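You operate a simulated robot arm through the tools that you are given. There is no shell and no other tool.

You are at the controls of a simulated robot arm. One attempt, no reset.

JOB
Put things in order on the steel table. At the end: the gold brass cap stands where the red fault marker stood; the door shim from the steel table stands where the clear measuring cup stood; the clear measuring cup is in the red scrap tray; the red fault marker stands where the door shim stood; whatever was shut is shut again. Leave all else as you found it, and nothing knocked over.

The check looks at the end state, three seconds after you hand in, the way a careful person would. Anything else that was tipped, shoved, dropped, spilled or broken makes it a failure. A push-on lid holds only when it is set on centred and level and pressed home; a screw cap is set on level and turned clockwise until tight.

ROBOT AND FRAMES
A 6-joint arm with a two-finger gripper, fixed in place. Base frame: the origin is at the foot of the arm, x ahead of it, y to its left, z up; the work surface is at about z = 0. Lengths are in mm, angles in rad, forces in N, time in s.
With the tool pointing down near the work surface it reaches from about 240 to 620 mm from the base axis. Its first joint turns from -1.152 to 1.152 rad. Payload 1.37 kg.
The tool frame sits at the grasp point between the pads (the TCP): z along the fingers, y along the line on which they close. The tips reach 22 mm beyond it. The gripper opens to 92 mm; its body begins 65 mm behind the TCP.
Orientation is that of the tool frame in the base frame, as a unit quaternion [x, y, z, w]. With the fingers straight down and closing along the base's y, the tool's x points along the base's -x, its y along +y and its z along -z.

CONTROLS
- The arm moves only by the tool servo_tool. Its argument "increments" is a list of rows, each a list of 3 entries, a list of its own where there are three numbers: the finger opening in m, from 0 to 0.092, then the shift along the base's x, y, z in m, then the turn, a rotation vector about the base's x, y, z in rad. In form: [[grip, [tx, ty, tz], [rx, ry, rz]], ...]. A call has 1 to 20 rows; each row is the pose to reach, as a shift and turn from the pose commanded when the call began. Rows are played at 5 a second. More than 50 mm and 0.15 rad between two rows, or a gripper value outside its range, and nothing of the call is played. A pose out of reach is approached as far as the arm can. The call stops where the force on the tool passes 40 N (or 10 N more than at its start, if that is more) or the arm is blocked; 0.2 s more then pass. The fingers move at their own pace (about 59.9 mm/s each) and stop on an object; they squeeze with about 26 N. The grip force told is the motor's: it shows also when the fingers shut on nothing. Time passes only in rows, and 0.2 s behind the last, so rows that repeat a pose let the fingers close. The reply holds the time, the measured pose of the TCP, the force on the tool along the base axes, the opening and the grip force, in the units named above and with some noise, with the torque about the TCP (base axes, N m) and any sound that the robot's microphone picked up.
- Cameras (640 x 400 px; columns grow to the right, rows downward): "scene" is fixed at [34.7, -438.9, 566.3]; the picture's right is [0.75, -0.67, 0.00], its down [-0.48, -0.53, -0.70] and it looks along [0.47, 0.52, -0.72] (base axes); focal length 272 px, centre (320, 200). "wrist" rides on the gripper at [71, 19, -102] in the tool frame; the picture's right is [-0.26, 0.96, 0.00], its down [-0.75, -0.20, -0.63] and it looks along [-0.60, -0.16, 0.78] (tool axes); focal length 280 px, centre (320, 200). There is no depth. A picture from a camera that has moved, and an enlarged one, comes with that camera's place and axes in the base frame and with its lens.
- camera(camera): a new picture of that camera. It takes no simulated time.
- close_up(camera, box): a new picture of the part [left, top, right, bottom] of that camera's present view, enlarged. It takes no simulated time.
- close_job(): hands the job in; it is judged then, once.

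Nothing tells you positions but the pictures and the camera data. Unless the task says otherwise, let go and move clear before handing in.

The tools are called after "Emit:" by a JSON object that holds its "op" and its "data". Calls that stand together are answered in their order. servo_tool: Moves the arm, as the interface text tells. Its arguments: {"type":"object","properties":{"increments":{"type":"array","items":{"type":"array"}}},"required":["increments"]} The other tools are called the same way: camera (camera) takes a picture; close_up (camera, box) takes an enlarged picture of a part of a camera's view; close_job () hands the job in.

At the start:

```text
time_s: 0.0
tool_pos: [337.0, -111.4, 319.7]
ee_rot: [0.001, 1.0, 0.001, 0.0]
force: [-0.7, -0.4, 0.3]
ft_torque: [-0.01, 0.01, 0.02]
grip_width: 92.0
grip_force: 0.2
```

scene: 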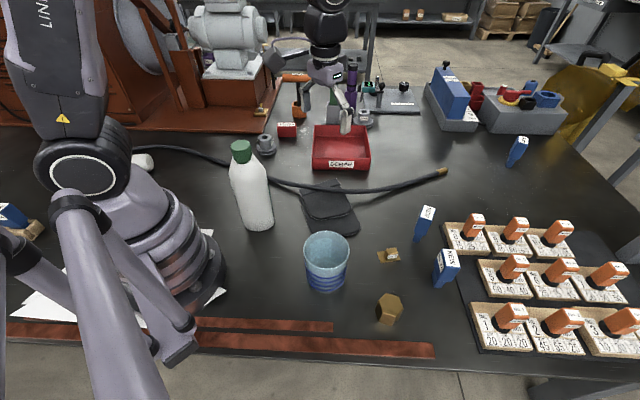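
wrist: 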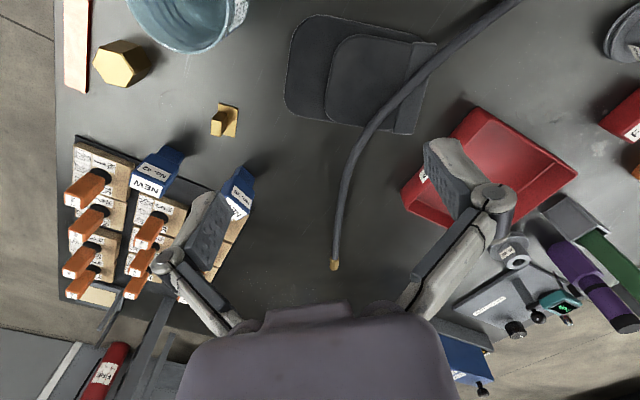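

I see a steel table with a blue-ish measuring cup, a gold hexagonal object, a small brass bracket, a red scrap tray, a white bottle, and blue/orange tagged blocks. I'll take close-ups to identify each named item before moving anything.

Emit:
{"op": "close_up", "data": {"camera": "scene", "box": [220, 100, 400, 220]}}

Emit:
{"op": "close_up", "data": {"camera": "scene", "box": [280, 200, 480, 340]}}

Emit:
{"op": "close_up", "data": {"camera": "scene", "box": [440, 190, 640, 370]}}

Emit:
{"op": "close_up", "data": {"camera": "scene", "box": [250, 50, 450, 180]}}

Emit:
{"op": "close_up", "data": {"camera": "scene", "box": [420, 50, 600, 180]}}

Emit:
{"op": "close_up", "data": {"camera": "wrist", "box": [50, 0, 260, 150]}}

Emit:
{"op": "close_up", "data": {"camera": "wrist", "box": [430, 200, 640, 400]}}

Emit:
{"op": "close_up", "data": {"camera": "scene", "box": [0, 180, 240, 340]}}

```text
3.33 times, centred on (310, 160) of scene
camera zoom: at [34.7, -438.9, 566.3], right [0.75, -0.67, 0.0], down [-0.48, -0.53, -0.7], along [0.47, 0.52, -0.72], focal length 906 px, centre (353, 333)
```

zoom: 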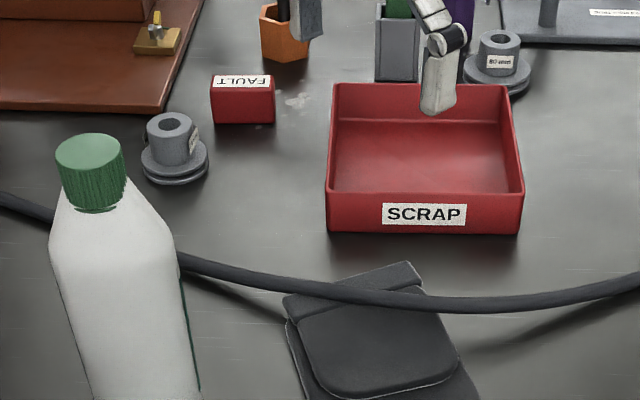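

```text
2.86 times, centred on (380, 270) of scene
camera zoom: at [34.7, -438.9, 566.3], right [0.75, -0.67, 0.0], down [-0.48, -0.53, -0.7], along [0.47, 0.52, -0.72], focal length 777 px, centre (149, 0)
```

zoom: 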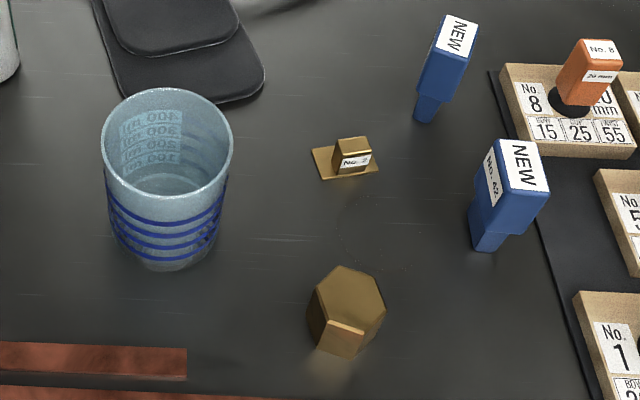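

```text
2.22 times, centred on (540, 280) of scene
camera zoom: at [34.7, -438.9, 566.3], right [0.75, -0.67, 0.0], down [-0.48, -0.53, -0.7], along [0.47, 0.52, -0.72], focal length 604 px, centre (-169, 22)
```

zoom: 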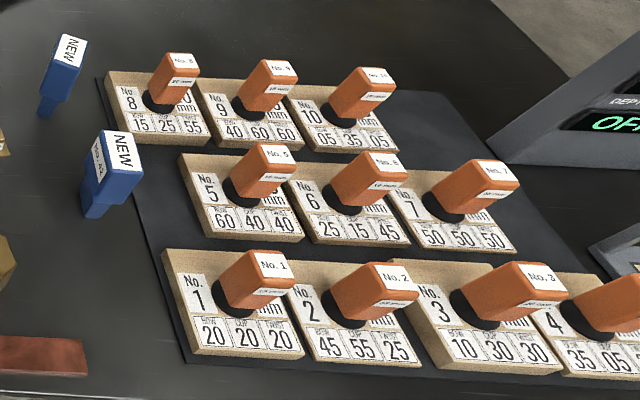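

```text
3.08 times, centred on (350, 115) of scene
camera zoom: at [34.7, -438.9, 566.3], right [0.75, -0.67, 0.0], down [-0.48, -0.53, -0.7], along [0.47, 0.52, -0.72], focal length 837 px, centre (228, 462)
```

zoom: 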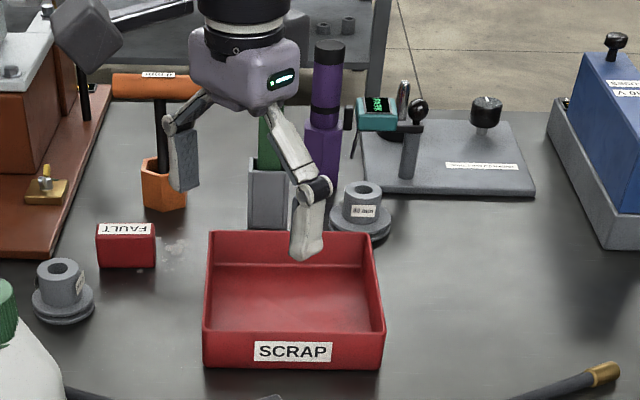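

```text
3.08 times, centred on (510, 115) of scene
camera zoom: at [34.7, -438.9, 566.3], right [0.75, -0.67, 0.0], down [-0.48, -0.53, -0.7], along [0.47, 0.52, -0.72], focal length 837 px, centre (-265, 462)
```

zoom: 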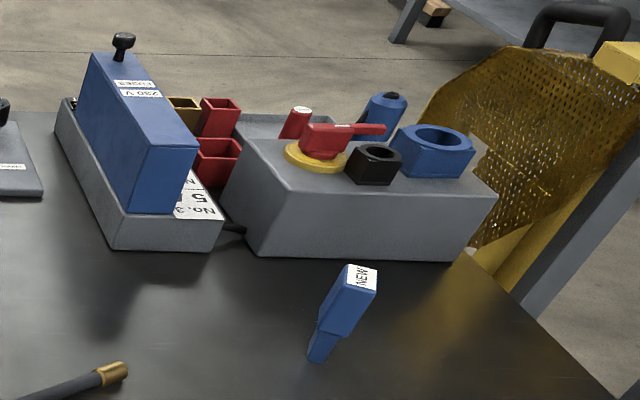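

```text
2.67 times, centred on (155, 75) of wrist
camera zoom: at [266.8, -91.9, 420.6], right [0.26, 0.96, 0.0], down [0.75, -0.2, 0.63], along [0.6, -0.16, -0.78], focal length 748 px, centre (760, 533)
```

zoom: 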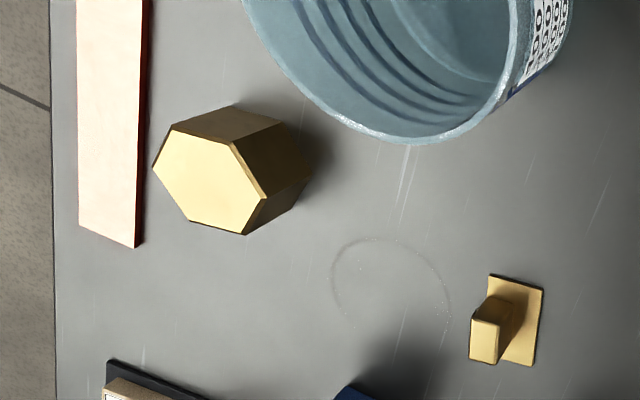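

```text
2.00 times, centred on (535, 300) of wrist
camera zoom: at [266.8, -91.9, 420.6], right [0.26, 0.96, 0.0], down [0.75, -0.2, 0.63], along [0.6, -0.16, -0.78], focal length 561 px, centre (-110, 0)
```

zoom: 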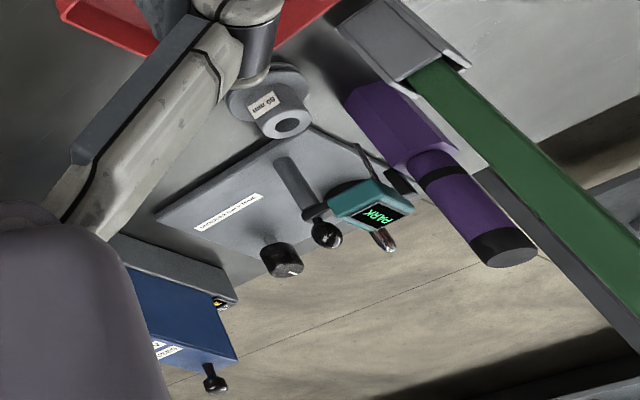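

```text
2.50 times, centred on (120, 260) of scene
camera zoom: at [34.7, -438.9, 566.3], right [0.75, -0.67, 0.0], down [-0.48, -0.53, -0.7], along [0.47, 0.52, -0.72], focal length 680 px, centre (820, 50)
```

zoom: 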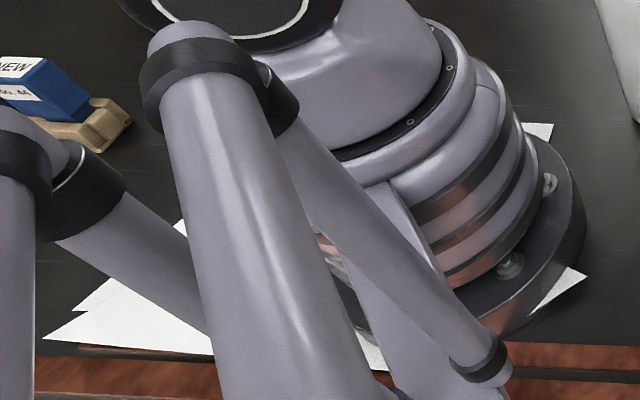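

The FAULT block, the tray, the cup, the hex brass piece and the small brass plate with a labelled block are visible. I'll zoom in further to tell which of the brass pieces is the cap and which the shim, and to look at the arm's surroundings.

Emit:
{"op": "close_up", "data": {"camera": "scene", "box": [370, 235, 420, 275]}}

Emit:
{"op": "close_up", "data": {"camera": "scene", "box": [230, 80, 300, 125]}}

Emit:
{"op": "close_up", "data": {"camera": "scene", "box": [290, 220, 370, 300]}}

Emit:
{"op": "close_up", "data": {"camera": "scene", "box": [0, 0, 300, 400]}}

Emit:
{"op": "close_up", "data": {"camera": "scene", "box": [270, 60, 390, 180]}}

Emit:
{"op": "close_up", "data": {"camera": "scene", "box": [365, 280, 415, 330]}}

Emit:
{"op": "close_up", "data": {"camera": "wrist", "box": [200, 95, 250, 145]}}

```text
10.00 times, centred on (395, 255) of scene
camera zoom: at [34.7, -438.9, 566.3], right [0.75, -0.67, 0.0], down [-0.48, -0.53, -0.7], along [0.47, 0.52, -0.72], focal length 2719 px, centre (-430, -350)
```

zoom: 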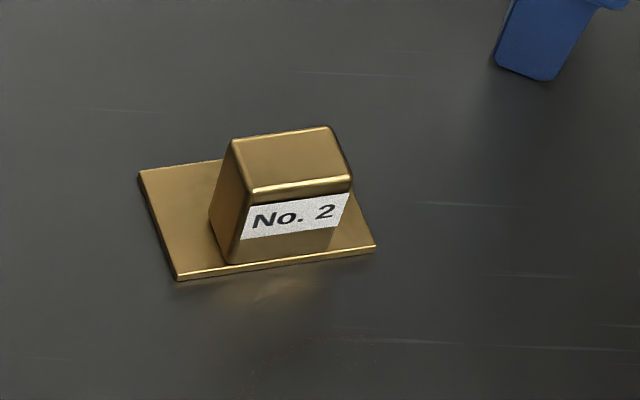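

```text
8.89 times, centred on (265, 102) of scene
camera zoom: at [34.7, -438.9, 566.3], right [0.75, -0.67, 0.0], down [-0.48, -0.53, -0.7], along [0.47, 0.52, -0.72], focal length 2417 px, centre (809, 1067)
```

zoom: 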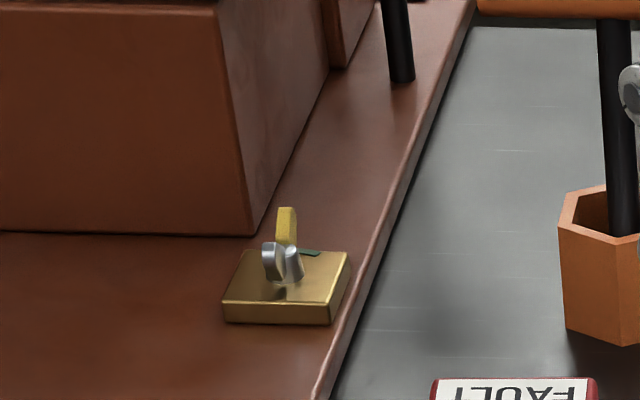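

```text
5.00 times, centred on (330, 260) of scene
camera zoom: at [34.7, -438.9, 566.3], right [0.75, -0.67, 0.0], down [-0.48, -0.53, -0.7], along [0.47, 0.52, -0.72], focal length 1359 px, centre (270, -100)
```

zoom: 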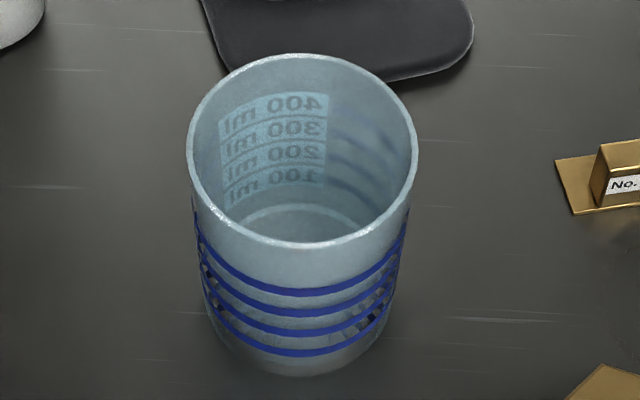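

```text
1.00 times, centred on (150, 200) of scene (not enlarged: the box is as wide or as high as the picture)
camera zoom: at [34.7, -438.9, 566.3], right [0.75, -0.67, 0.0], down [-0.48, -0.53, -0.7], along [0.47, 0.52, -0.72], focal length 272 px, centre (490, 200)
```

zoom: 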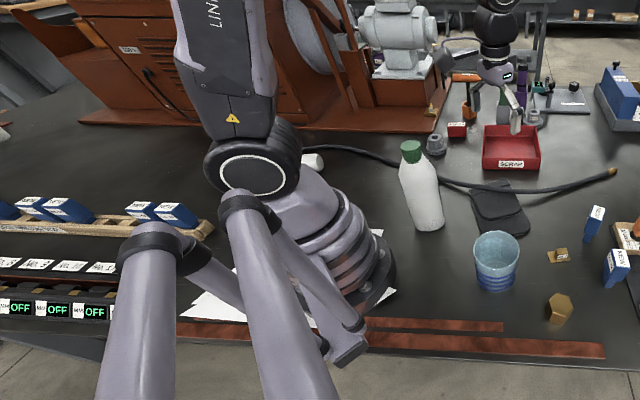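

```text
3.33 times, centred on (330, 120) of scene
camera zoom: at [34.7, -438.9, 566.3], right [0.75, -0.67, 0.0], down [-0.48, -0.53, -0.7], along [0.47, 0.52, -0.72], focal length 906 px, centre (287, 467)
```

zoom: 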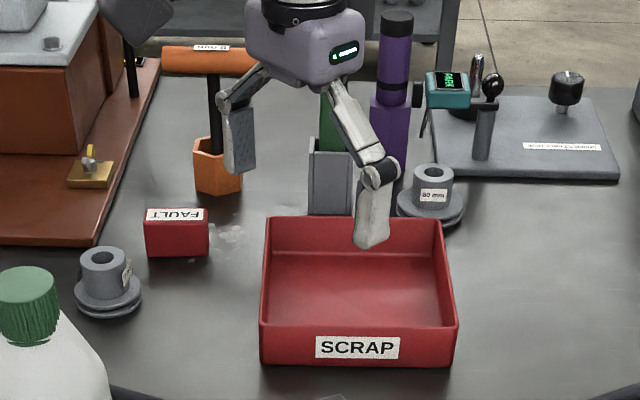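

```text
8.00 times, centred on (390, 305) of scene
camera zoom: at [34.7, -438.9, 566.3], right [0.75, -0.67, 0.0], down [-0.48, -0.53, -0.7], along [0.47, 0.52, -0.72], focal length 2175 px, centre (-240, -640)
```

zoom: 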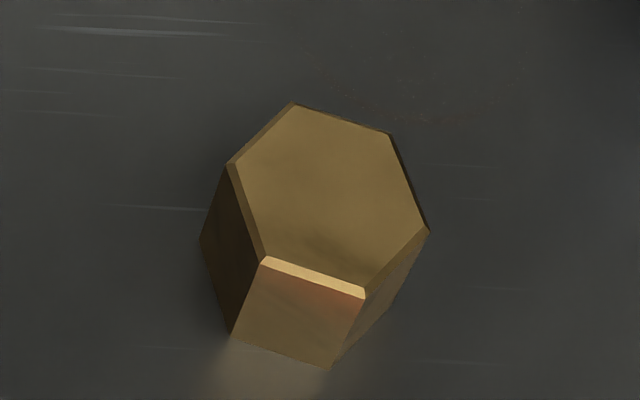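

```text
8.00 times, centred on (225, 120) of wrist
camera zoom: at [266.8, -91.9, 420.6], right [0.26, 0.96, 0.0], down [0.75, -0.2, 0.63], along [0.6, -0.16, -0.78], focal length 2243 px, centre (1080, 840)
```

zoom: 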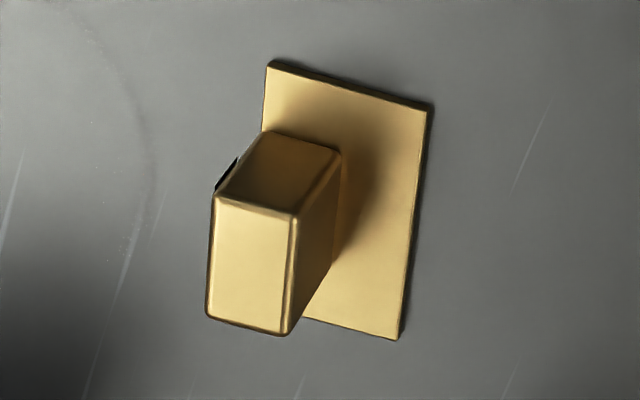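

The hex brass piece at about (287,-364) is the cap, the labelled "No. 2" plate at about (400,-279) the shim, the cup is at about (246,-219), the FAULT block near (544,316) and the tray centre near (617,105). I'll move the wrist camera above the near objects to refine the measurements.

Emit:
{"op": "servo_tool", "data": {"increments": [[0.092, [-0.02, -0.03, 0.01], [0, 0, 0]], [0.092, [-0.05, -0.07, 0.02], [0, 0, 0]], [0.092, [-0.077, -0.109, 0.03], [0, 0, 0]]]}}

Emit:
{"op": "camera", "data": {"camera": "wrist"}}

Emit:
{"op": "camera", "data": {"camera": "scene"}}

```text
refused: row 2 steps farther than a row can; nothing moved
```

```text
taken
camera wrist: at [266.8, -91.9, 420.6], right [0.26, 0.96, 0.0], down [0.75, -0.2, 0.63], along [0.6, -0.16, -0.78], focal length 280 px, centre (320, 200)
```

wrist: 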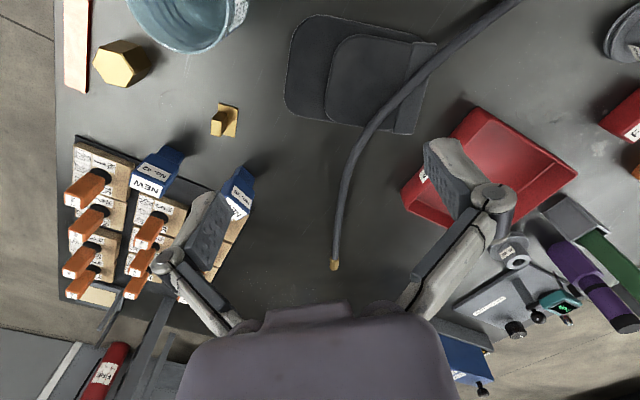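

```text
taken
```

scene: 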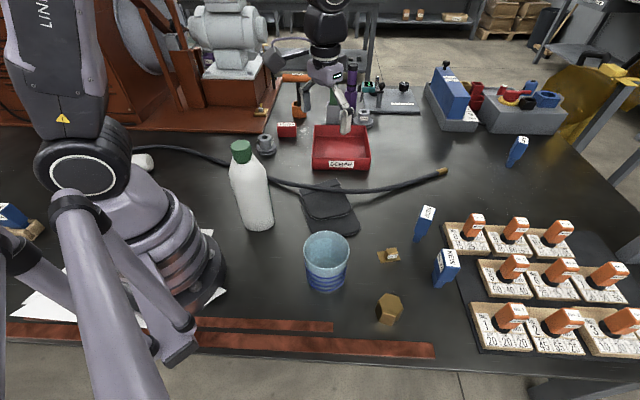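

The step was slightly longer than 50 mm, so nothing moved. I'll make the same move in smaller steps.

Emit:
{"op": "servo_tool", "data": {"increments": [[0.092, [-0.015, -0.022, 0.006], [0, 0, 0]], [0.092, [-0.036, -0.05, 0.014], [0, 0, 0]], [0.092, [-0.056, -0.08, 0.022], [0, 0, 0]], [0.092, [-0.077, -0.109, 0.03], [0, 0, 0]]]}}

Emit:
{"op": "camera", "data": {"camera": "wrist"}}

Emit:
{"op": "camera", "data": {"camera": "scene"}}

```text
time_s: 1.0
tool_pos: [260.5, -219.4, 349.3]
ee_rot: [-0.001, 1.0, 0.0, 0.0]
force: [-0.3, -0.6, 0.0]
ft_torque: [-0.02, -0.01, -0.01]
grip_width: 91.9
grip_force: 0.0
```

```text
taken
camera wrist: at [189.3, -201.1, 450.3], right [0.26, 0.97, 0.0], down [0.75, -0.2, 0.62], along [0.6, -0.16, -0.78], focal length 280 px, centre (320, 200)
```

wrist: 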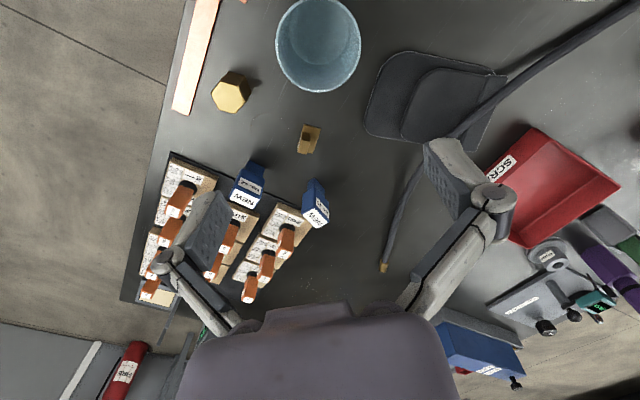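

```text
taken
```

scene: 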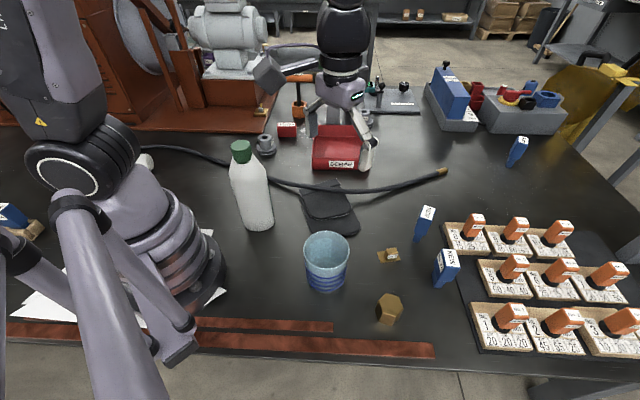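

Cup, hex cap and shim are all in the wrist view now. I'll zoom in for accurate measurements.

Emit:
{"op": "close_up", "data": {"camera": "wrist", "box": [260, 0, 380, 100]}}

Emit:
{"op": "close_up", "data": {"camera": "wrist", "box": [200, 60, 260, 120]}}

Emit:
{"op": "close_up", "data": {"camera": "wrist", "box": [280, 110, 340, 170]}}

Emit:
{"op": "close_up", "data": {"camera": "wrist", "box": [460, 110, 640, 270]}}

```text
4.00 times, centred on (320, 50) of wrist
camera zoom: at [189.3, -201.1, 450.3], right [0.26, 0.97, 0.0], down [0.75, -0.2, 0.62], along [0.6, -0.16, -0.78], focal length 1122 px, centre (320, 800)
```

zoom: 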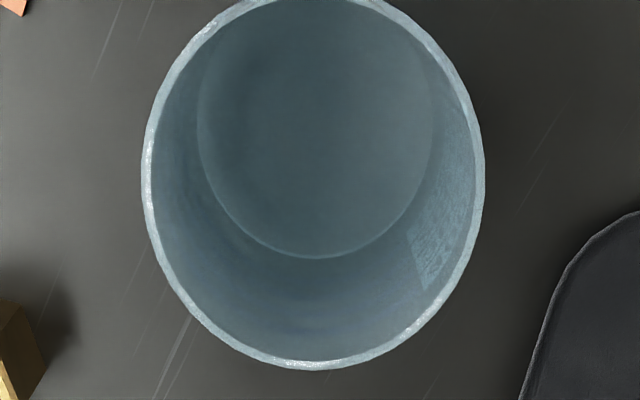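

```text
6.67 times, centred on (230, 90) of wrist
camera zoom: at [189.3, -201.1, 450.3], right [0.26, 0.97, 0.0], down [0.75, -0.2, 0.62], along [0.6, -0.16, -0.78], focal length 1869 px, centre (920, 933)
```

zoom: 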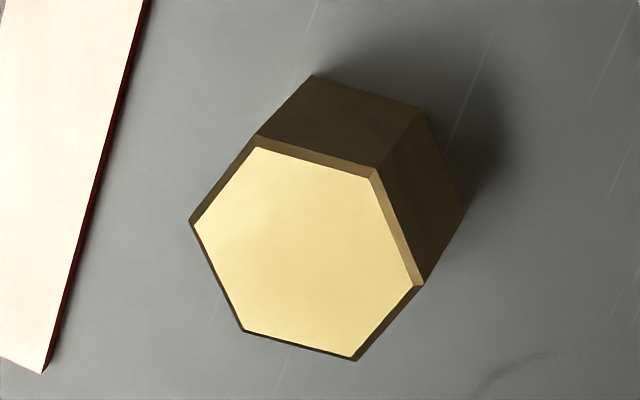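

```text
6.67 times, centred on (310, 140) of wrist
camera zoom: at [189.3, -201.1, 450.3], right [0.26, 0.97, 0.0], down [0.75, -0.2, 0.62], along [0.6, -0.16, -0.78], focal length 1869 px, centre (387, 600)
```

zoom: 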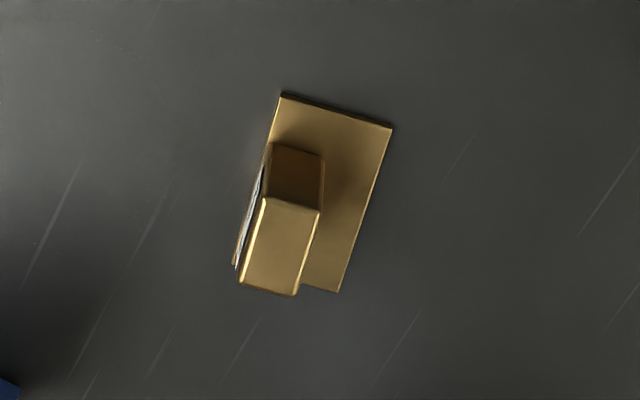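

```text
2.50 times, centred on (550, 190) of wrist
camera zoom: at [189.3, -201.1, 450.3], right [0.26, 0.97, 0.0], down [0.75, -0.2, 0.62], along [0.6, -0.16, -0.78], focal length 701 px, centre (-255, 225)
```

zoom: 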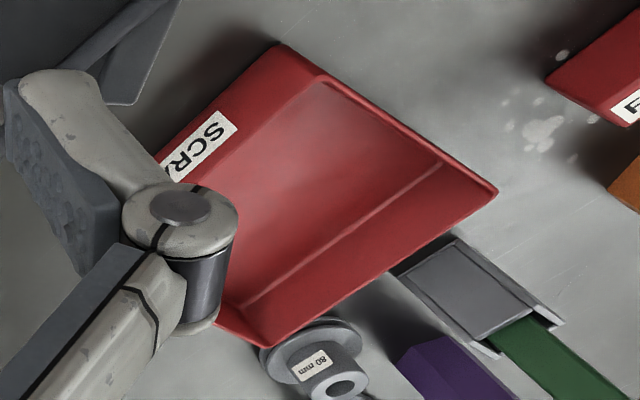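

The cup centre comes out near (248,-219), with the rim about 91 mm across and 113-118 mm high, so it won't fit inside the 92 mm opening from above. I'll pinch its wall on the side nearer the base. First I'll check the finger shape.

Emit:
{"op": "close_up", "data": {"camera": "scene", "box": [250, 60, 400, 180]}}

Emit:
{"op": "close_up", "data": {"camera": "wrist", "box": [140, 120, 520, 360]}}

```text
3.33 times, centred on (325, 120) of scene
camera zoom: at [34.7, -438.9, 566.3], right [0.75, -0.67, 0.0], down [-0.48, -0.53, -0.7], along [0.47, 0.52, -0.72], focal length 906 px, centre (303, 467)
```

zoom: 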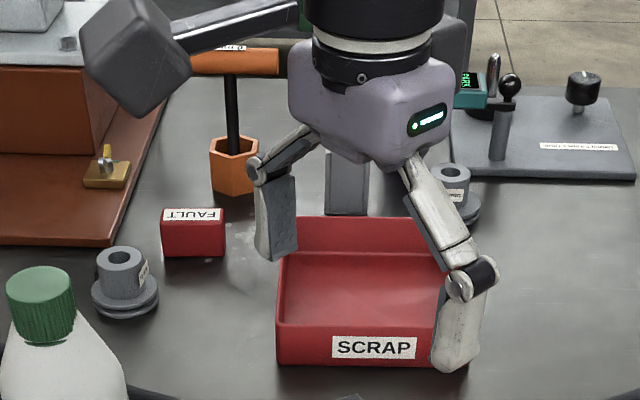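

```text
1.67 times, centred on (330, 240) of wrist
camera zoom: at [189.3, -201.1, 450.3], right [0.26, 0.97, 0.0], down [0.75, -0.2, 0.62], along [0.6, -0.16, -0.78], focal length 467 px, centre (303, 133)
```

zoom: 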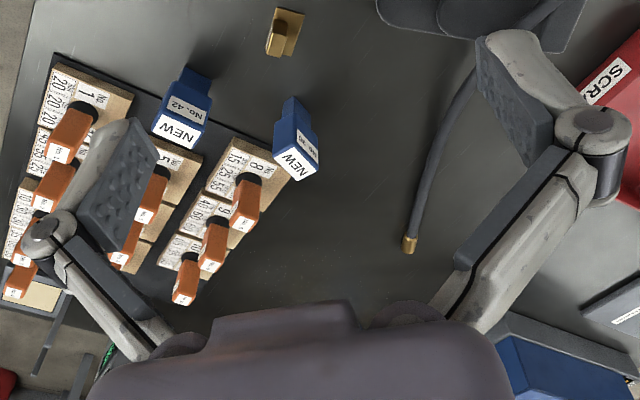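

The gripper is a linkage type with slim fingertips. I'll turn the tool so it closes radially, narrow the opening to 40 mm, and hover above the near wall of the cup.

Emit:
{"op": "servo_tool", "data": {"increments": [[0.06, [-0.0075, 0.005, -0.008], [0, 0, 0.1412]], [0.05, [-0.015, 0.01, -0.016], [0, 0, 0.2824]], [0.04, [-0.0225, 0.015, -0.025], [0, 0, 0.4236]], [0.04, [-0.03, 0.02, -0.033], [0, 0, 0.5648]], [0.04, [-0.0375, 0.025, -0.041], [0, 0, 0.706]], [0.04, [-0.045, 0.03, -0.05], [0, 0, 0.8472]], [0.04, [-0.045, 0.03, -0.05], [0, 0, 0.8472]]]}}

Emit:
{"op": "camera", "data": {"camera": "wrist"}}

Emit:
{"op": "camera", "data": {"camera": "scene"}}

```text
time_s: 2.6
tool_pos: [215.7, -189.8, 299.7]
ee_rot: [-0.412, 0.911, 0.0, 0.0]
force: [1.4, -0.4, 0.0]
ft_torque: [-0.01, 0.02, -0.02]
grip_width: 39.9
grip_force: 0.0
```

```text
taken
camera wrist: at [154.5, -230.4, 400.5], right [-0.55, 0.83, 0.0], down [0.65, 0.43, 0.63], along [0.52, 0.34, -0.78], focal length 280 px, centre (320, 200)
```

wrist: 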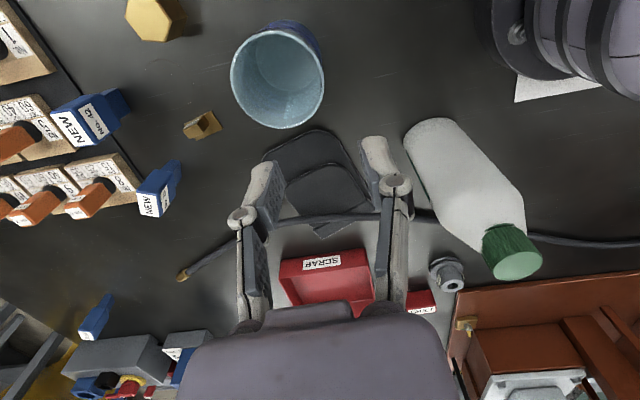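

```text
taken
```

scene: 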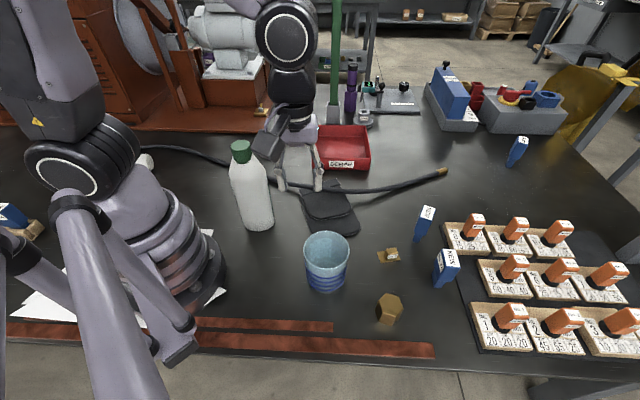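

I'm hovering beside the cup with the tool turned radially. I'll zoom to verify the rim position before descending.

Emit:
{"op": "close_up", "data": {"camera": "wrist", "box": [215, 10, 345, 140]}}

Emit:
{"op": "close_up", "data": {"camera": "scene", "box": [240, 100, 380, 300]}}

```text
3.08 times, centred on (280, 75) of wrist
camera zoom: at [154.5, -230.4, 400.5], right [-0.55, 0.83, 0.0], down [0.65, 0.43, 0.63], along [0.52, 0.34, -0.78], focal length 863 px, centre (443, 585)
```

zoom: 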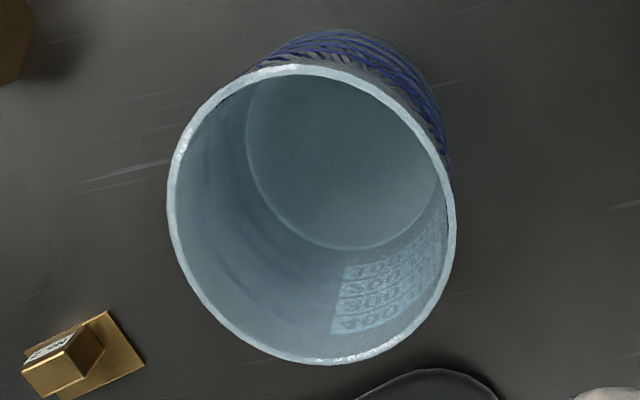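

```text
2.00 times, centred on (310, 200) of scene
camera zoom: at [34.7, -438.9, 566.3], right [0.75, -0.67, 0.0], down [-0.48, -0.53, -0.7], along [0.47, 0.52, -0.72], focal length 544 px, centre (340, 200)
```

zoom: 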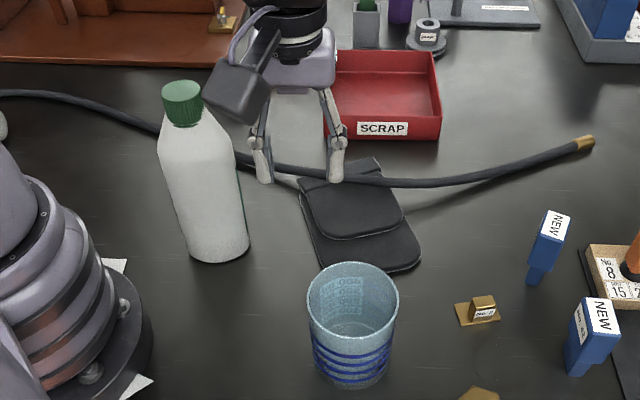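

The measurements agree: rim centre (247.8,-218.4), height about 114.5 and outer radius about 45.8. I'll descend to just above the rim and check that the fingers straddle the wall.

Emit:
{"op": "servo_tool", "data": {"increments": [[0.04, [-0.0006, 0.0007, -0.035], [0, 0, 0]], [0.04, [-0.0006, 0.0007, -0.07], [0, 0, 0]], [0.04, [-0.0006, 0.0007, -0.105], [0, 0, 0]], [0.04, [-0.0006, 0.0007, -0.13], [0, 0, 0]], [0.04, [-0.0006, 0.0007, -0.145], [0, 0, 0]]]}}

Emit:
{"op": "camera", "data": {"camera": "wrist"}}

Emit:
{"op": "close_up", "data": {"camera": "scene", "box": [230, 140, 400, 310]}}

```text
time_s: 3.8
tool_pos: [213.9, -189.5, 154.3]
ee_rot: [-0.411, 0.912, -0.001, 0.0]
force: [0.1, -0.2, -0.1]
ft_torque: [0.01, -0.02, -0.02]
grip_width: 39.9
grip_force: 0.1
```

```text
taken
camera wrist: at [152.7, -229.9, 255.5], right [-0.55, 0.84, 0.0], down [0.65, 0.43, 0.63], along [0.52, 0.34, -0.78], focal length 280 px, centre (320, 200)
```

wrist: 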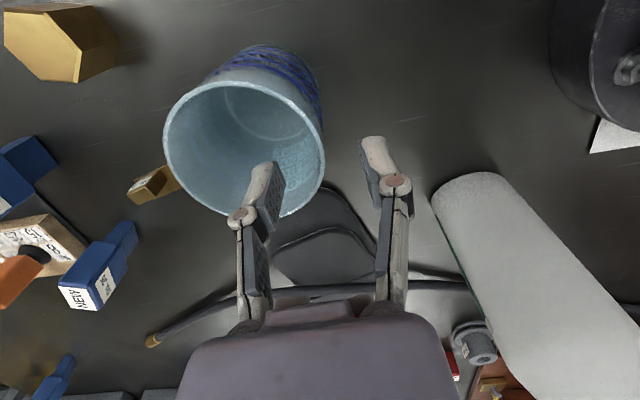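

```text
2.35 times, centred on (315, 225) of scene
camera zoom: at [34.7, -438.9, 566.3], right [0.75, -0.67, 0.0], down [-0.48, -0.53, -0.7], along [0.47, 0.52, -0.72], focal length 640 px, centre (332, 141)
```

zoom: 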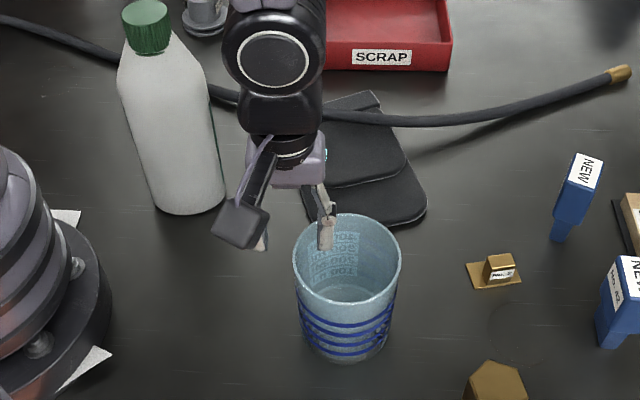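

One finger is inside the cup and one outside, with the wall midway between them. I'll descend to about 10 mm below the rim and close.

Emit:
{"op": "servo_tool", "data": {"increments": [[0.04, [0, 0, -0.015], [0, 0, 0]], [0.04, [0, 0, -0.03], [0, 0, 0]], [0.04, [0, 0, -0.043], [0, 0, 0]], [0.04, [0, 0, -0.05], [0, 0, 0]], [0.04, [0, 0, -0.05], [0, 0, 0]]]}}

Emit:
{"op": "camera", "data": {"camera": "wrist"}}

Emit:
{"op": "close_up", "data": {"camera": "scene", "box": [230, 140, 400, 310]}}

```text
time_s: 5.0
tool_pos: [213.9, -189.2, 103.1]
ee_rot: [-0.411, 0.912, -0.001, 0.001]
force: [-0.5, 0.1, 0.6]
ft_torque: [-0.01, 0.0, 0.02]
grip_width: 40.1
grip_force: 0.3
```

```text
taken
camera wrist: at [152.9, -230.0, 205.1], right [-0.55, 0.84, 0.0], down [0.65, 0.43, 0.63], along [0.52, 0.34, -0.78], focal length 280 px, centre (320, 200)
```

wrist: 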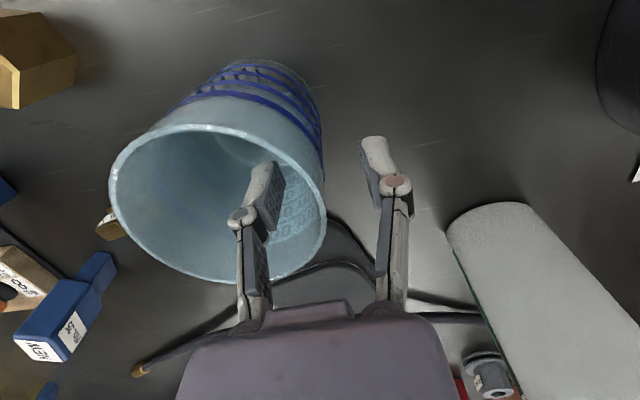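

```text
2.35 times, centred on (315, 225) of scene
camera zoom: at [34.7, -438.9, 566.3], right [0.75, -0.67, 0.0], down [-0.48, -0.53, -0.7], along [0.47, 0.52, -0.72], focal length 640 px, centre (332, 141)
```

zoom: 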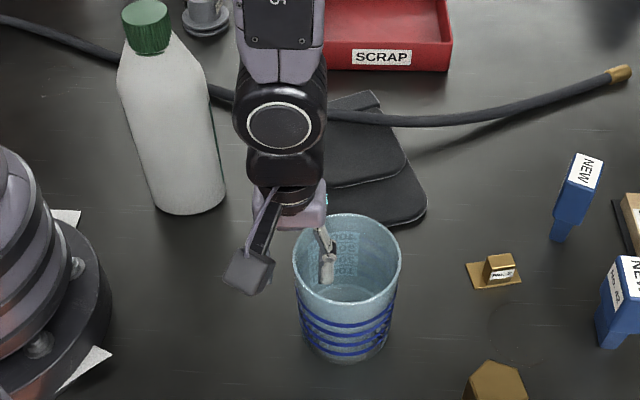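

Straddle position looks right. I'll close gradually.

Emit:
{"op": "servo_tool", "data": {"increments": [[0.025, [0, 0, 0], [0, 0, 0]], [0.015, [0, 0, 0], [0, 0, 0]], [0.01, [0, 0, 0], [0, 0, 0]], [0.006, [0, 0, 0], [0, 0, 0]], [0.003, [0, 0, 0], [0, 0, 0]], [0.0, [0, 0, 0], [0, 0, 0]], [0.0, [0, 0, 0], [0, 0, 0]]]}}

Emit:
{"op": "camera", "data": {"camera": "wrist"}}

Emit:
{"op": "close_up", "data": {"camera": "scene", "box": [230, 140, 400, 310]}}

```text
time_s: 6.6
tool_pos: [213.3, -191.0, 104.6]
ee_rot: [-0.41, 0.912, -0.001, 0.001]
force: [1.0, 1.1, 3.4]
ft_torque: [0.02, -0.29, 0.06]
grip_width: 6.0
grip_force: 25.9
```

```text
taken
camera wrist: at [152.9, -230.0, 205.4], right [-0.55, 0.84, 0.0], down [0.65, 0.43, 0.63], along [0.52, 0.34, -0.78], focal length 280 px, centre (320, 200)
```

wrist: 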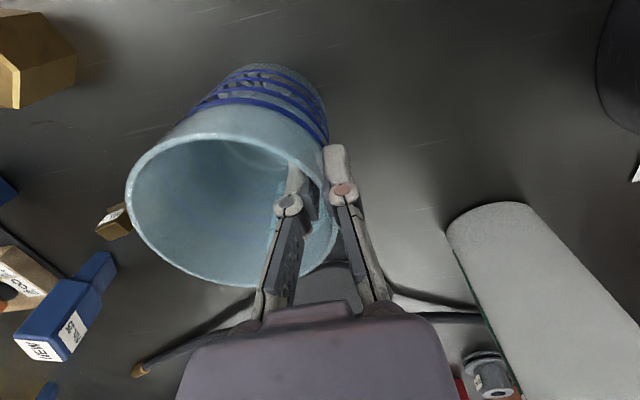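

```text
2.35 times, centred on (315, 225) of scene
camera zoom: at [34.6, -438.9, 566.3], right [0.75, -0.67, 0.0], down [-0.48, -0.53, -0.7], along [0.47, 0.52, -0.72], focal length 640 px, centre (332, 141)
```

zoom: 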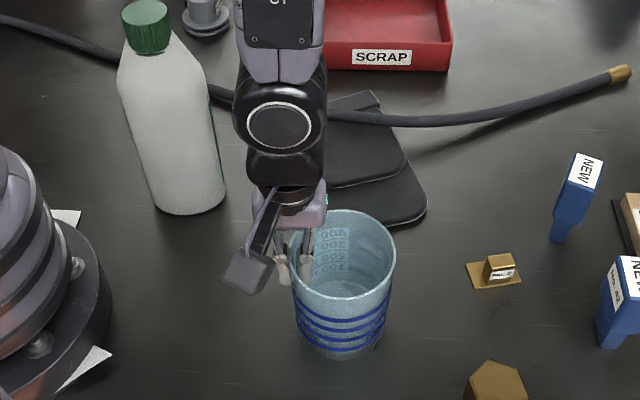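

Grip is on at 26 N with about 6 mm between the pads, and the cup shifted only a few mm. I'll lift slowly and check.

Emit:
{"op": "servo_tool", "data": {"increments": [[0.0, [0, 0, 0.005], [0, 0, 0]], [0.0, [0, 0, 0.015], [0, 0, 0]], [0.0, [0, 0, 0.03], [0, 0, 0]], [0.0, [0, 0, 0.05], [0, 0, 0]], [0.0, [0, 0, 0.07], [0, 0, 0]]]}}

Emit:
{"op": "camera", "data": {"camera": "wrist"}}

Emit:
{"op": "close_up", "data": {"camera": "scene", "box": [230, 140, 400, 310]}}

```text
time_s: 7.8
tool_pos: [213.7, -189.5, 174.7]
ee_rot: [-0.41, 0.912, 0.0, -0.001]
force: [-0.5, 0.5, -1.6]
ft_torque: [0.03, 0.0, -0.02]
grip_width: 6.0
grip_force: 25.7
```

```text
taken
camera wrist: at [152.8, -229.5, 276.2], right [-0.55, 0.84, 0.0], down [0.65, 0.43, 0.63], along [0.52, 0.34, -0.78], focal length 280 px, centre (320, 200)
```

wrist: 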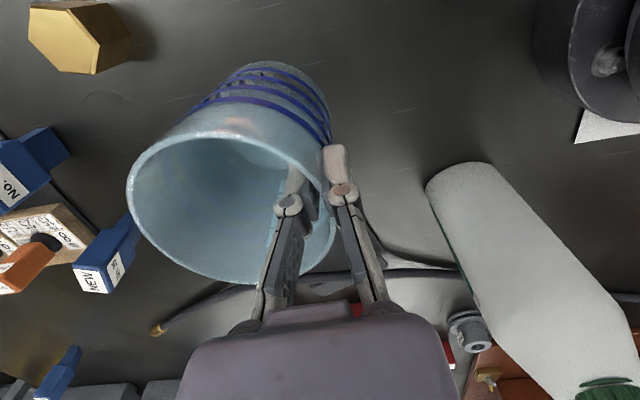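

```text
2.35 times, centred on (315, 225) of scene
camera zoom: at [34.7, -438.9, 566.3], right [0.75, -0.67, 0.0], down [-0.48, -0.53, -0.7], along [0.47, 0.52, -0.72], focal length 640 px, centre (332, 141)
```

zoom: 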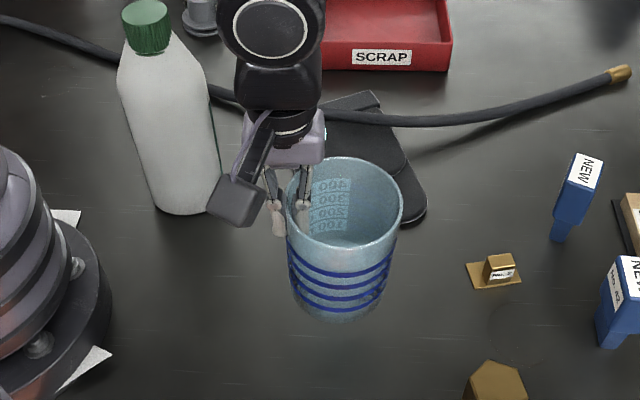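

The cup is held cleanly off the table. I'll raise it well above the other objects and extend outward, watching the bottle near (225,30), about 236 mm tall.

Emit:
{"op": "servo_tool", "data": {"increments": [[0.0, [0, 0, 0.035], [0, 0, 0]], [0.0, [0, 0, 0.07], [0, 0, 0]], [0.0, [0, 0, 0.1], [0, 0, 0]], [0.0, [0, 0, 0.125], [0, 0, 0]], [0.0, [0.025, -0.002, 0.125], [0, 0, 0.04]], [0.0, [0.055, -0.004, 0.125], [0, 0, 0.08]], [0.0, [0.085, -0.006, 0.125], [0, 0, 0.12]], [0.0, [0.115, -0.008, 0.125], [0, 0, 0.16]], [0.0, [0.145, -0.01, 0.125], [0, 0, 0.2]], [0.0, [0.165, -0.01, 0.125], [0, 0, 0.24]]]}}

Emit:
{"op": "camera", "data": {"camera": "scene"}}

Emit:
{"op": "camera", "data": {"camera": "wrist"}}

```text
time_s: 10.0
tool_pos: [381.1, -199.2, 299.2]
ee_rot: [-0.517, 0.856, -0.001, 0.0]
force: [0.0, 0.7, -0.1]
ft_torque: [0.02, 0.05, 0.0]
grip_width: 6.0
grip_force: 26.1
```

```text
taken
```

scene: 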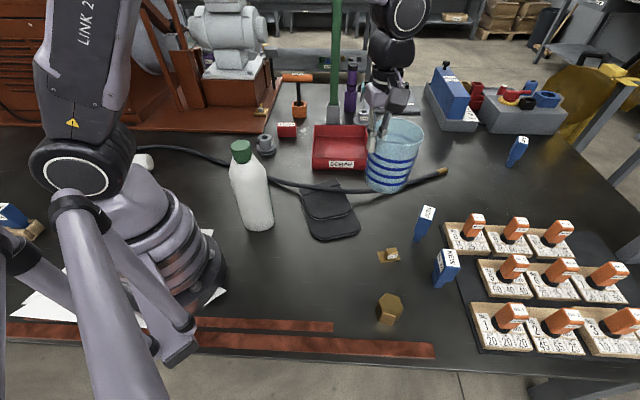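

```text
taken
camera wrist: at [330.8, -252.9, 400.5], right [-0.73, 0.68, 0.0], down [0.53, 0.57, 0.63], along [0.43, 0.46, -0.78], focal length 280 px, centre (320, 200)
```

wrist: 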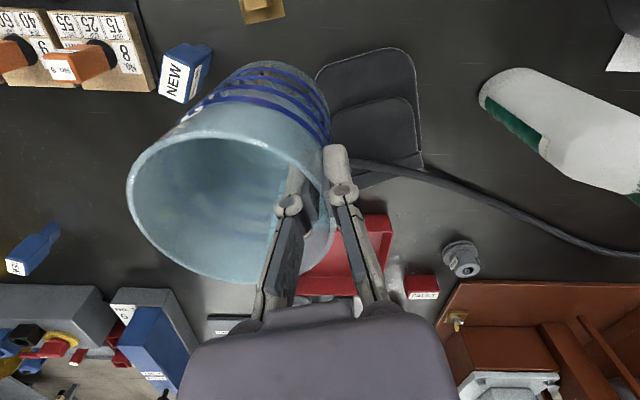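

The arm's upper link stays upright and high, with plenty of clearance over the bottle. I'll now swing the cup over to above the tray.

Emit:
{"op": "servo_tool", "data": {"increments": [[0.0, [0.025, 0.02, 0], [0, 0, 0.06]], [0.0, [0.05, 0.042, 0], [0, 0, 0.12]], [0.0, [0.072, 0.066, 0], [0, 0, 0.18]], [0.0, [0.092, 0.092, 0], [0, 0, 0.24]], [0.0, [0.11, 0.12, 0], [0, 0, 0.31]], [0.0, [0.126, 0.149, 0], [0, 0, 0.37]], [0.0, [0.14, 0.179, 0], [0, 0, 0.43]], [0.0, [0.152, 0.21, 0], [0, 0, 0.49]], [0.0, [0.163, 0.242, 0], [0, 0, 0.56]], [0.0, [0.17, 0.265, 0], [0, 0, 0.6]], [0.0, [0.175, 0.279, 0], [0, 0, 0.626]]]}}

Emit:
{"op": "camera", "data": {"camera": "scene"}}

Emit:
{"op": "camera", "data": {"camera": "wrist"}}

```text
time_s: 12.4
tool_pos: [553.5, 79.1, 299.2]
ee_rot: [0.756, -0.655, 0.001, 0.0]
force: [0.7, 1.2, 0.1]
ft_torque: [-0.01, 0.05, 0.01]
grip_width: 5.9
grip_force: 25.6
```

```text
taken
```

scene: 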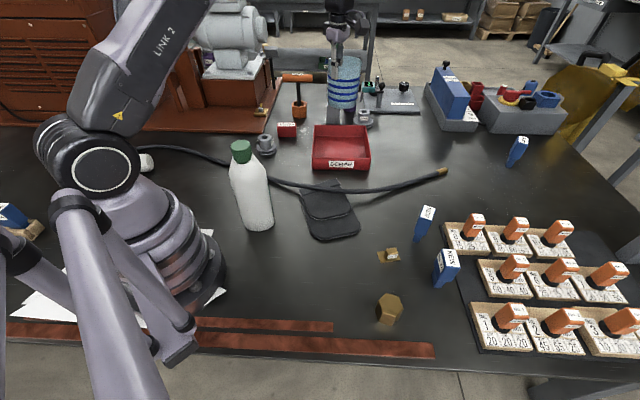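

```text
taken
camera wrist: at [545.5, 6.4, 400.5], right [-0.99, 0.12, 0.0], down [0.09, 0.77, 0.63], along [0.08, 0.62, -0.78], focal length 280 px, centre (320, 200)
```

wrist: 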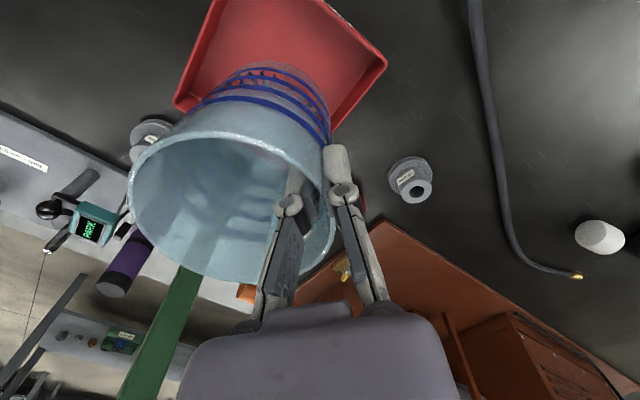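

The cup is now above the tray, about 25 mm short of the tray centre and well inside the walls. I'll check its tilt before lowering.

Emit:
{"op": "close_up", "data": {"camera": "scene", "box": [280, 20, 420, 180]}}

```text
2.50 times, centred on (350, 100) of scene
camera zoom: at [34.7, -438.9, 566.3], right [0.75, -0.67, 0.0], down [-0.48, -0.53, -0.7], along [0.47, 0.52, -0.72], focal length 680 px, centre (245, 450)
```

zoom: 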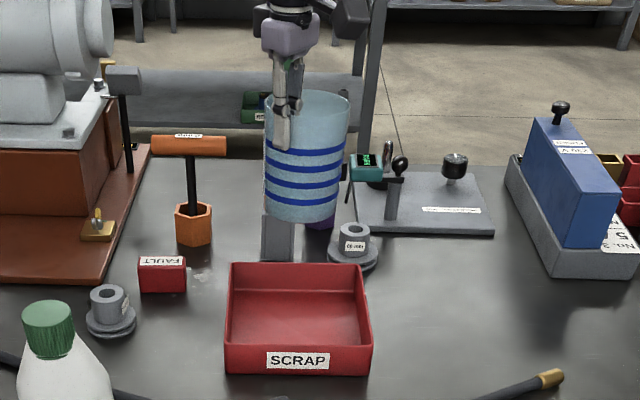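

The cup hangs upright. I'll lower it to roughly 15 mm above the tray floor.

Emit:
{"op": "servo_tool", "data": {"increments": [[0.0, [0, 0, -0.03], [0, 0, 0]], [0.0, [0, 0, -0.065], [0, 0, 0]], [0.0, [0, 0, -0.1], [0, 0, 0]], [0.0, [0, 0, -0.13], [0, 0, 0]], [0.0, [0, 0, -0.155], [0, 0, 0]], [0.0, [0, 0, -0.17], [0, 0, 0]]]}}

Emit:
{"op": "close_up", "data": {"camera": "scene", "box": [260, 40, 420, 180]}}

Emit:
{"op": "camera", "data": {"camera": "scene"}}

Emit:
{"op": "camera", "data": {"camera": "wrist"}}

```text
time_s: 13.8
tool_pos: [553.8, 79.8, 128.1]
ee_rot: [0.756, -0.655, 0.0, -0.001]
force: [0.1, 0.1, -0.1]
ft_torque: [-0.01, 0.05, -0.02]
grip_width: 6.0
grip_force: 25.6
```

```text
2.86 times, centred on (340, 110) of scene
camera zoom: at [34.7, -438.9, 566.3], right [0.75, -0.67, 0.0], down [-0.48, -0.53, -0.7], along [0.47, 0.52, -0.72], focal length 777 px, centre (263, 457)
```

zoom: 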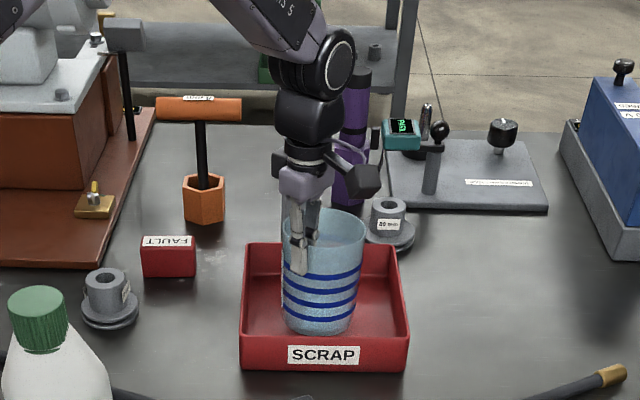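

```text
taken
```

scene: 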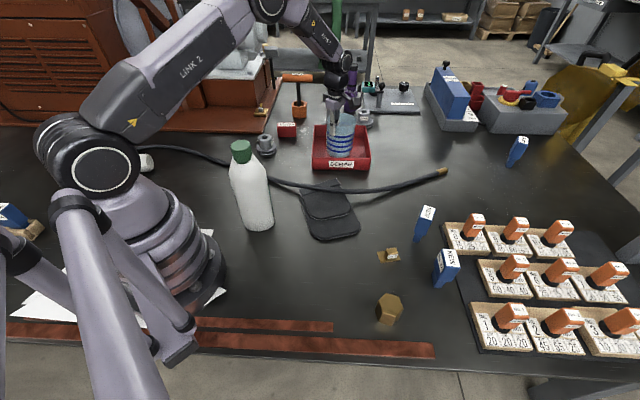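

```text
taken
camera wrist: at [546.1, 6.4, 229.8], right [-0.99, 0.12, 0.0], down [0.09, 0.77, 0.63], along [0.08, 0.62, -0.78], focal length 280 px, centre (320, 200)
```

wrist: 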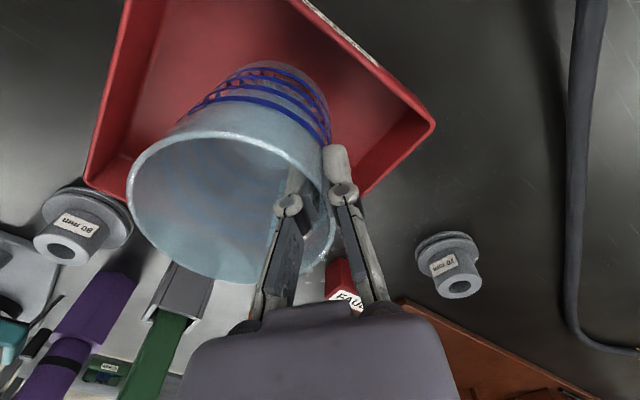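

The cup's base is inside the tray walls, with the arm far above the bottle. I'll lower it in small steps until it touches the floor.

Emit:
{"op": "servo_tool", "data": {"increments": [[0.0, [0, 0, -0.008], [0, 0, 0]], [0.0, [0, 0, -0.013], [0, 0, 0]], [0.0, [0, 0, -0.016], [0, 0, 0]], [0.0, [0, 0, -0.018], [0, 0, 0]]]}}

Emit:
{"op": "close_up", "data": {"camera": "scene", "box": [300, 90, 390, 180]}}

```text
time_s: 14.8
tool_pos: [554.9, 79.8, 111.2]
ee_rot: [0.756, -0.654, 0.0, -0.001]
force: [0.0, 0.2, -0.7]
ft_torque: [-0.05, 0.03, -0.02]
grip_width: 6.2
grip_force: 26.1
```

```text
4.44 times, centred on (345, 135) of scene
camera zoom: at [34.7, -438.9, 566.3], right [0.75, -0.67, 0.0], down [-0.48, -0.53, -0.7], along [0.47, 0.52, -0.72], focal length 1208 px, centre (209, 489)
```

zoom: 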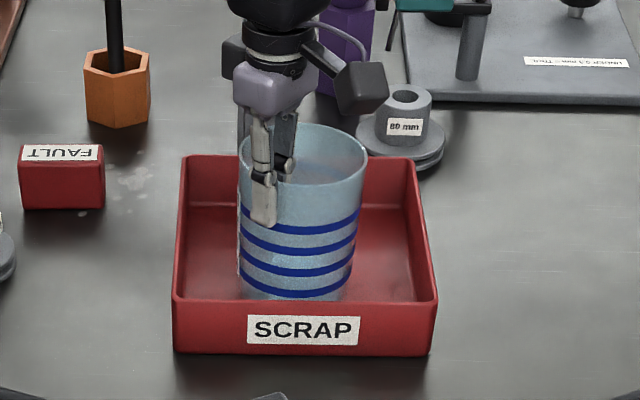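

Emit:
{"op": "servo_tool", "data": {"increments": [[0.0, [0, 0, -0.001], [0, 0, 0]], [0.0, [0, 0, -0.002], [0, 0, 0]], [0.0, [0, 0, -0.003], [0, 0, 0]]]}}

```text
time_s: 15.6
tool_pos: [555.2, 79.6, 109.1]
ee_rot: [0.756, -0.654, 0.001, -0.001]
force: [-1.7, -0.6, 2.8]
ft_torque: [0.02, -0.06, 0.03]
grip_width: 6.0
grip_force: 25.4
```

Contact with the tray floor shows in the vertical force. I'll open the fingers gently and look before lifting out.

Emit:
{"op": "servo_tool", "data": {"increments": [[0.008, [0, 0, 0], [0, 0, 0]], [0.012, [0, 0, 0], [0, 0, 0]], [0.02, [0, 0, 0], [0, 0, 0]], [0.03, [0, 0, 0], [0, 0, 0]], [0.036, [0, 0, 0], [0, 0, 0]]]}}

Emit:
{"op": "close_up", "data": {"camera": "scene", "box": [300, 90, 390, 180]}}

Emit:
{"op": "camera", "data": {"camera": "wrist"}}

```text
time_s: 16.8
tool_pos: [553.9, 79.8, 109.4]
ee_rot: [0.755, -0.655, 0.0, 0.0]
force: [0.2, -0.7, -0.5]
ft_torque: [-0.02, 0.02, -0.01]
grip_width: 36.0
grip_force: 0.1
```

```text
4.44 times, centred on (345, 135) of scene
camera zoom: at [34.7, -438.9, 566.3], right [0.75, -0.67, 0.0], down [-0.48, -0.53, -0.7], along [0.47, 0.52, -0.72], focal length 1208 px, centre (209, 489)
```

zoom: 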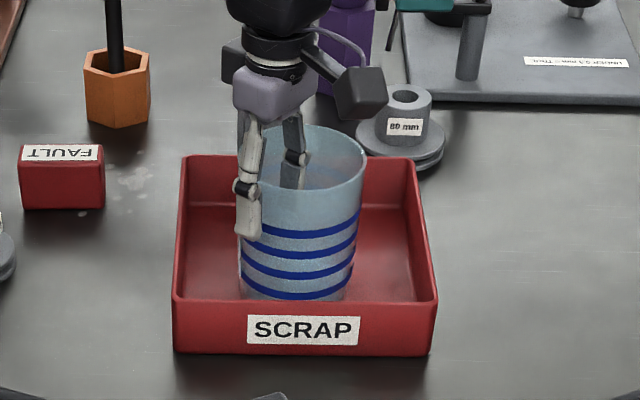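

```text
taken
camera wrist: at [546.1, 6.7, 209.5], right [-0.99, 0.12, 0.0], down [0.1, 0.77, 0.63], along [0.08, 0.62, -0.78], focal length 280 px, centre (320, 200)
```

wrist: 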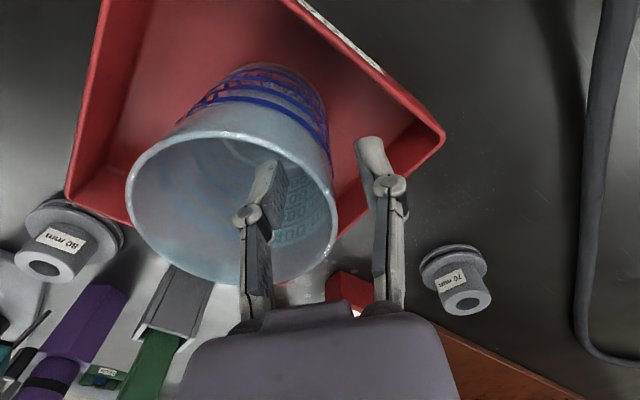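

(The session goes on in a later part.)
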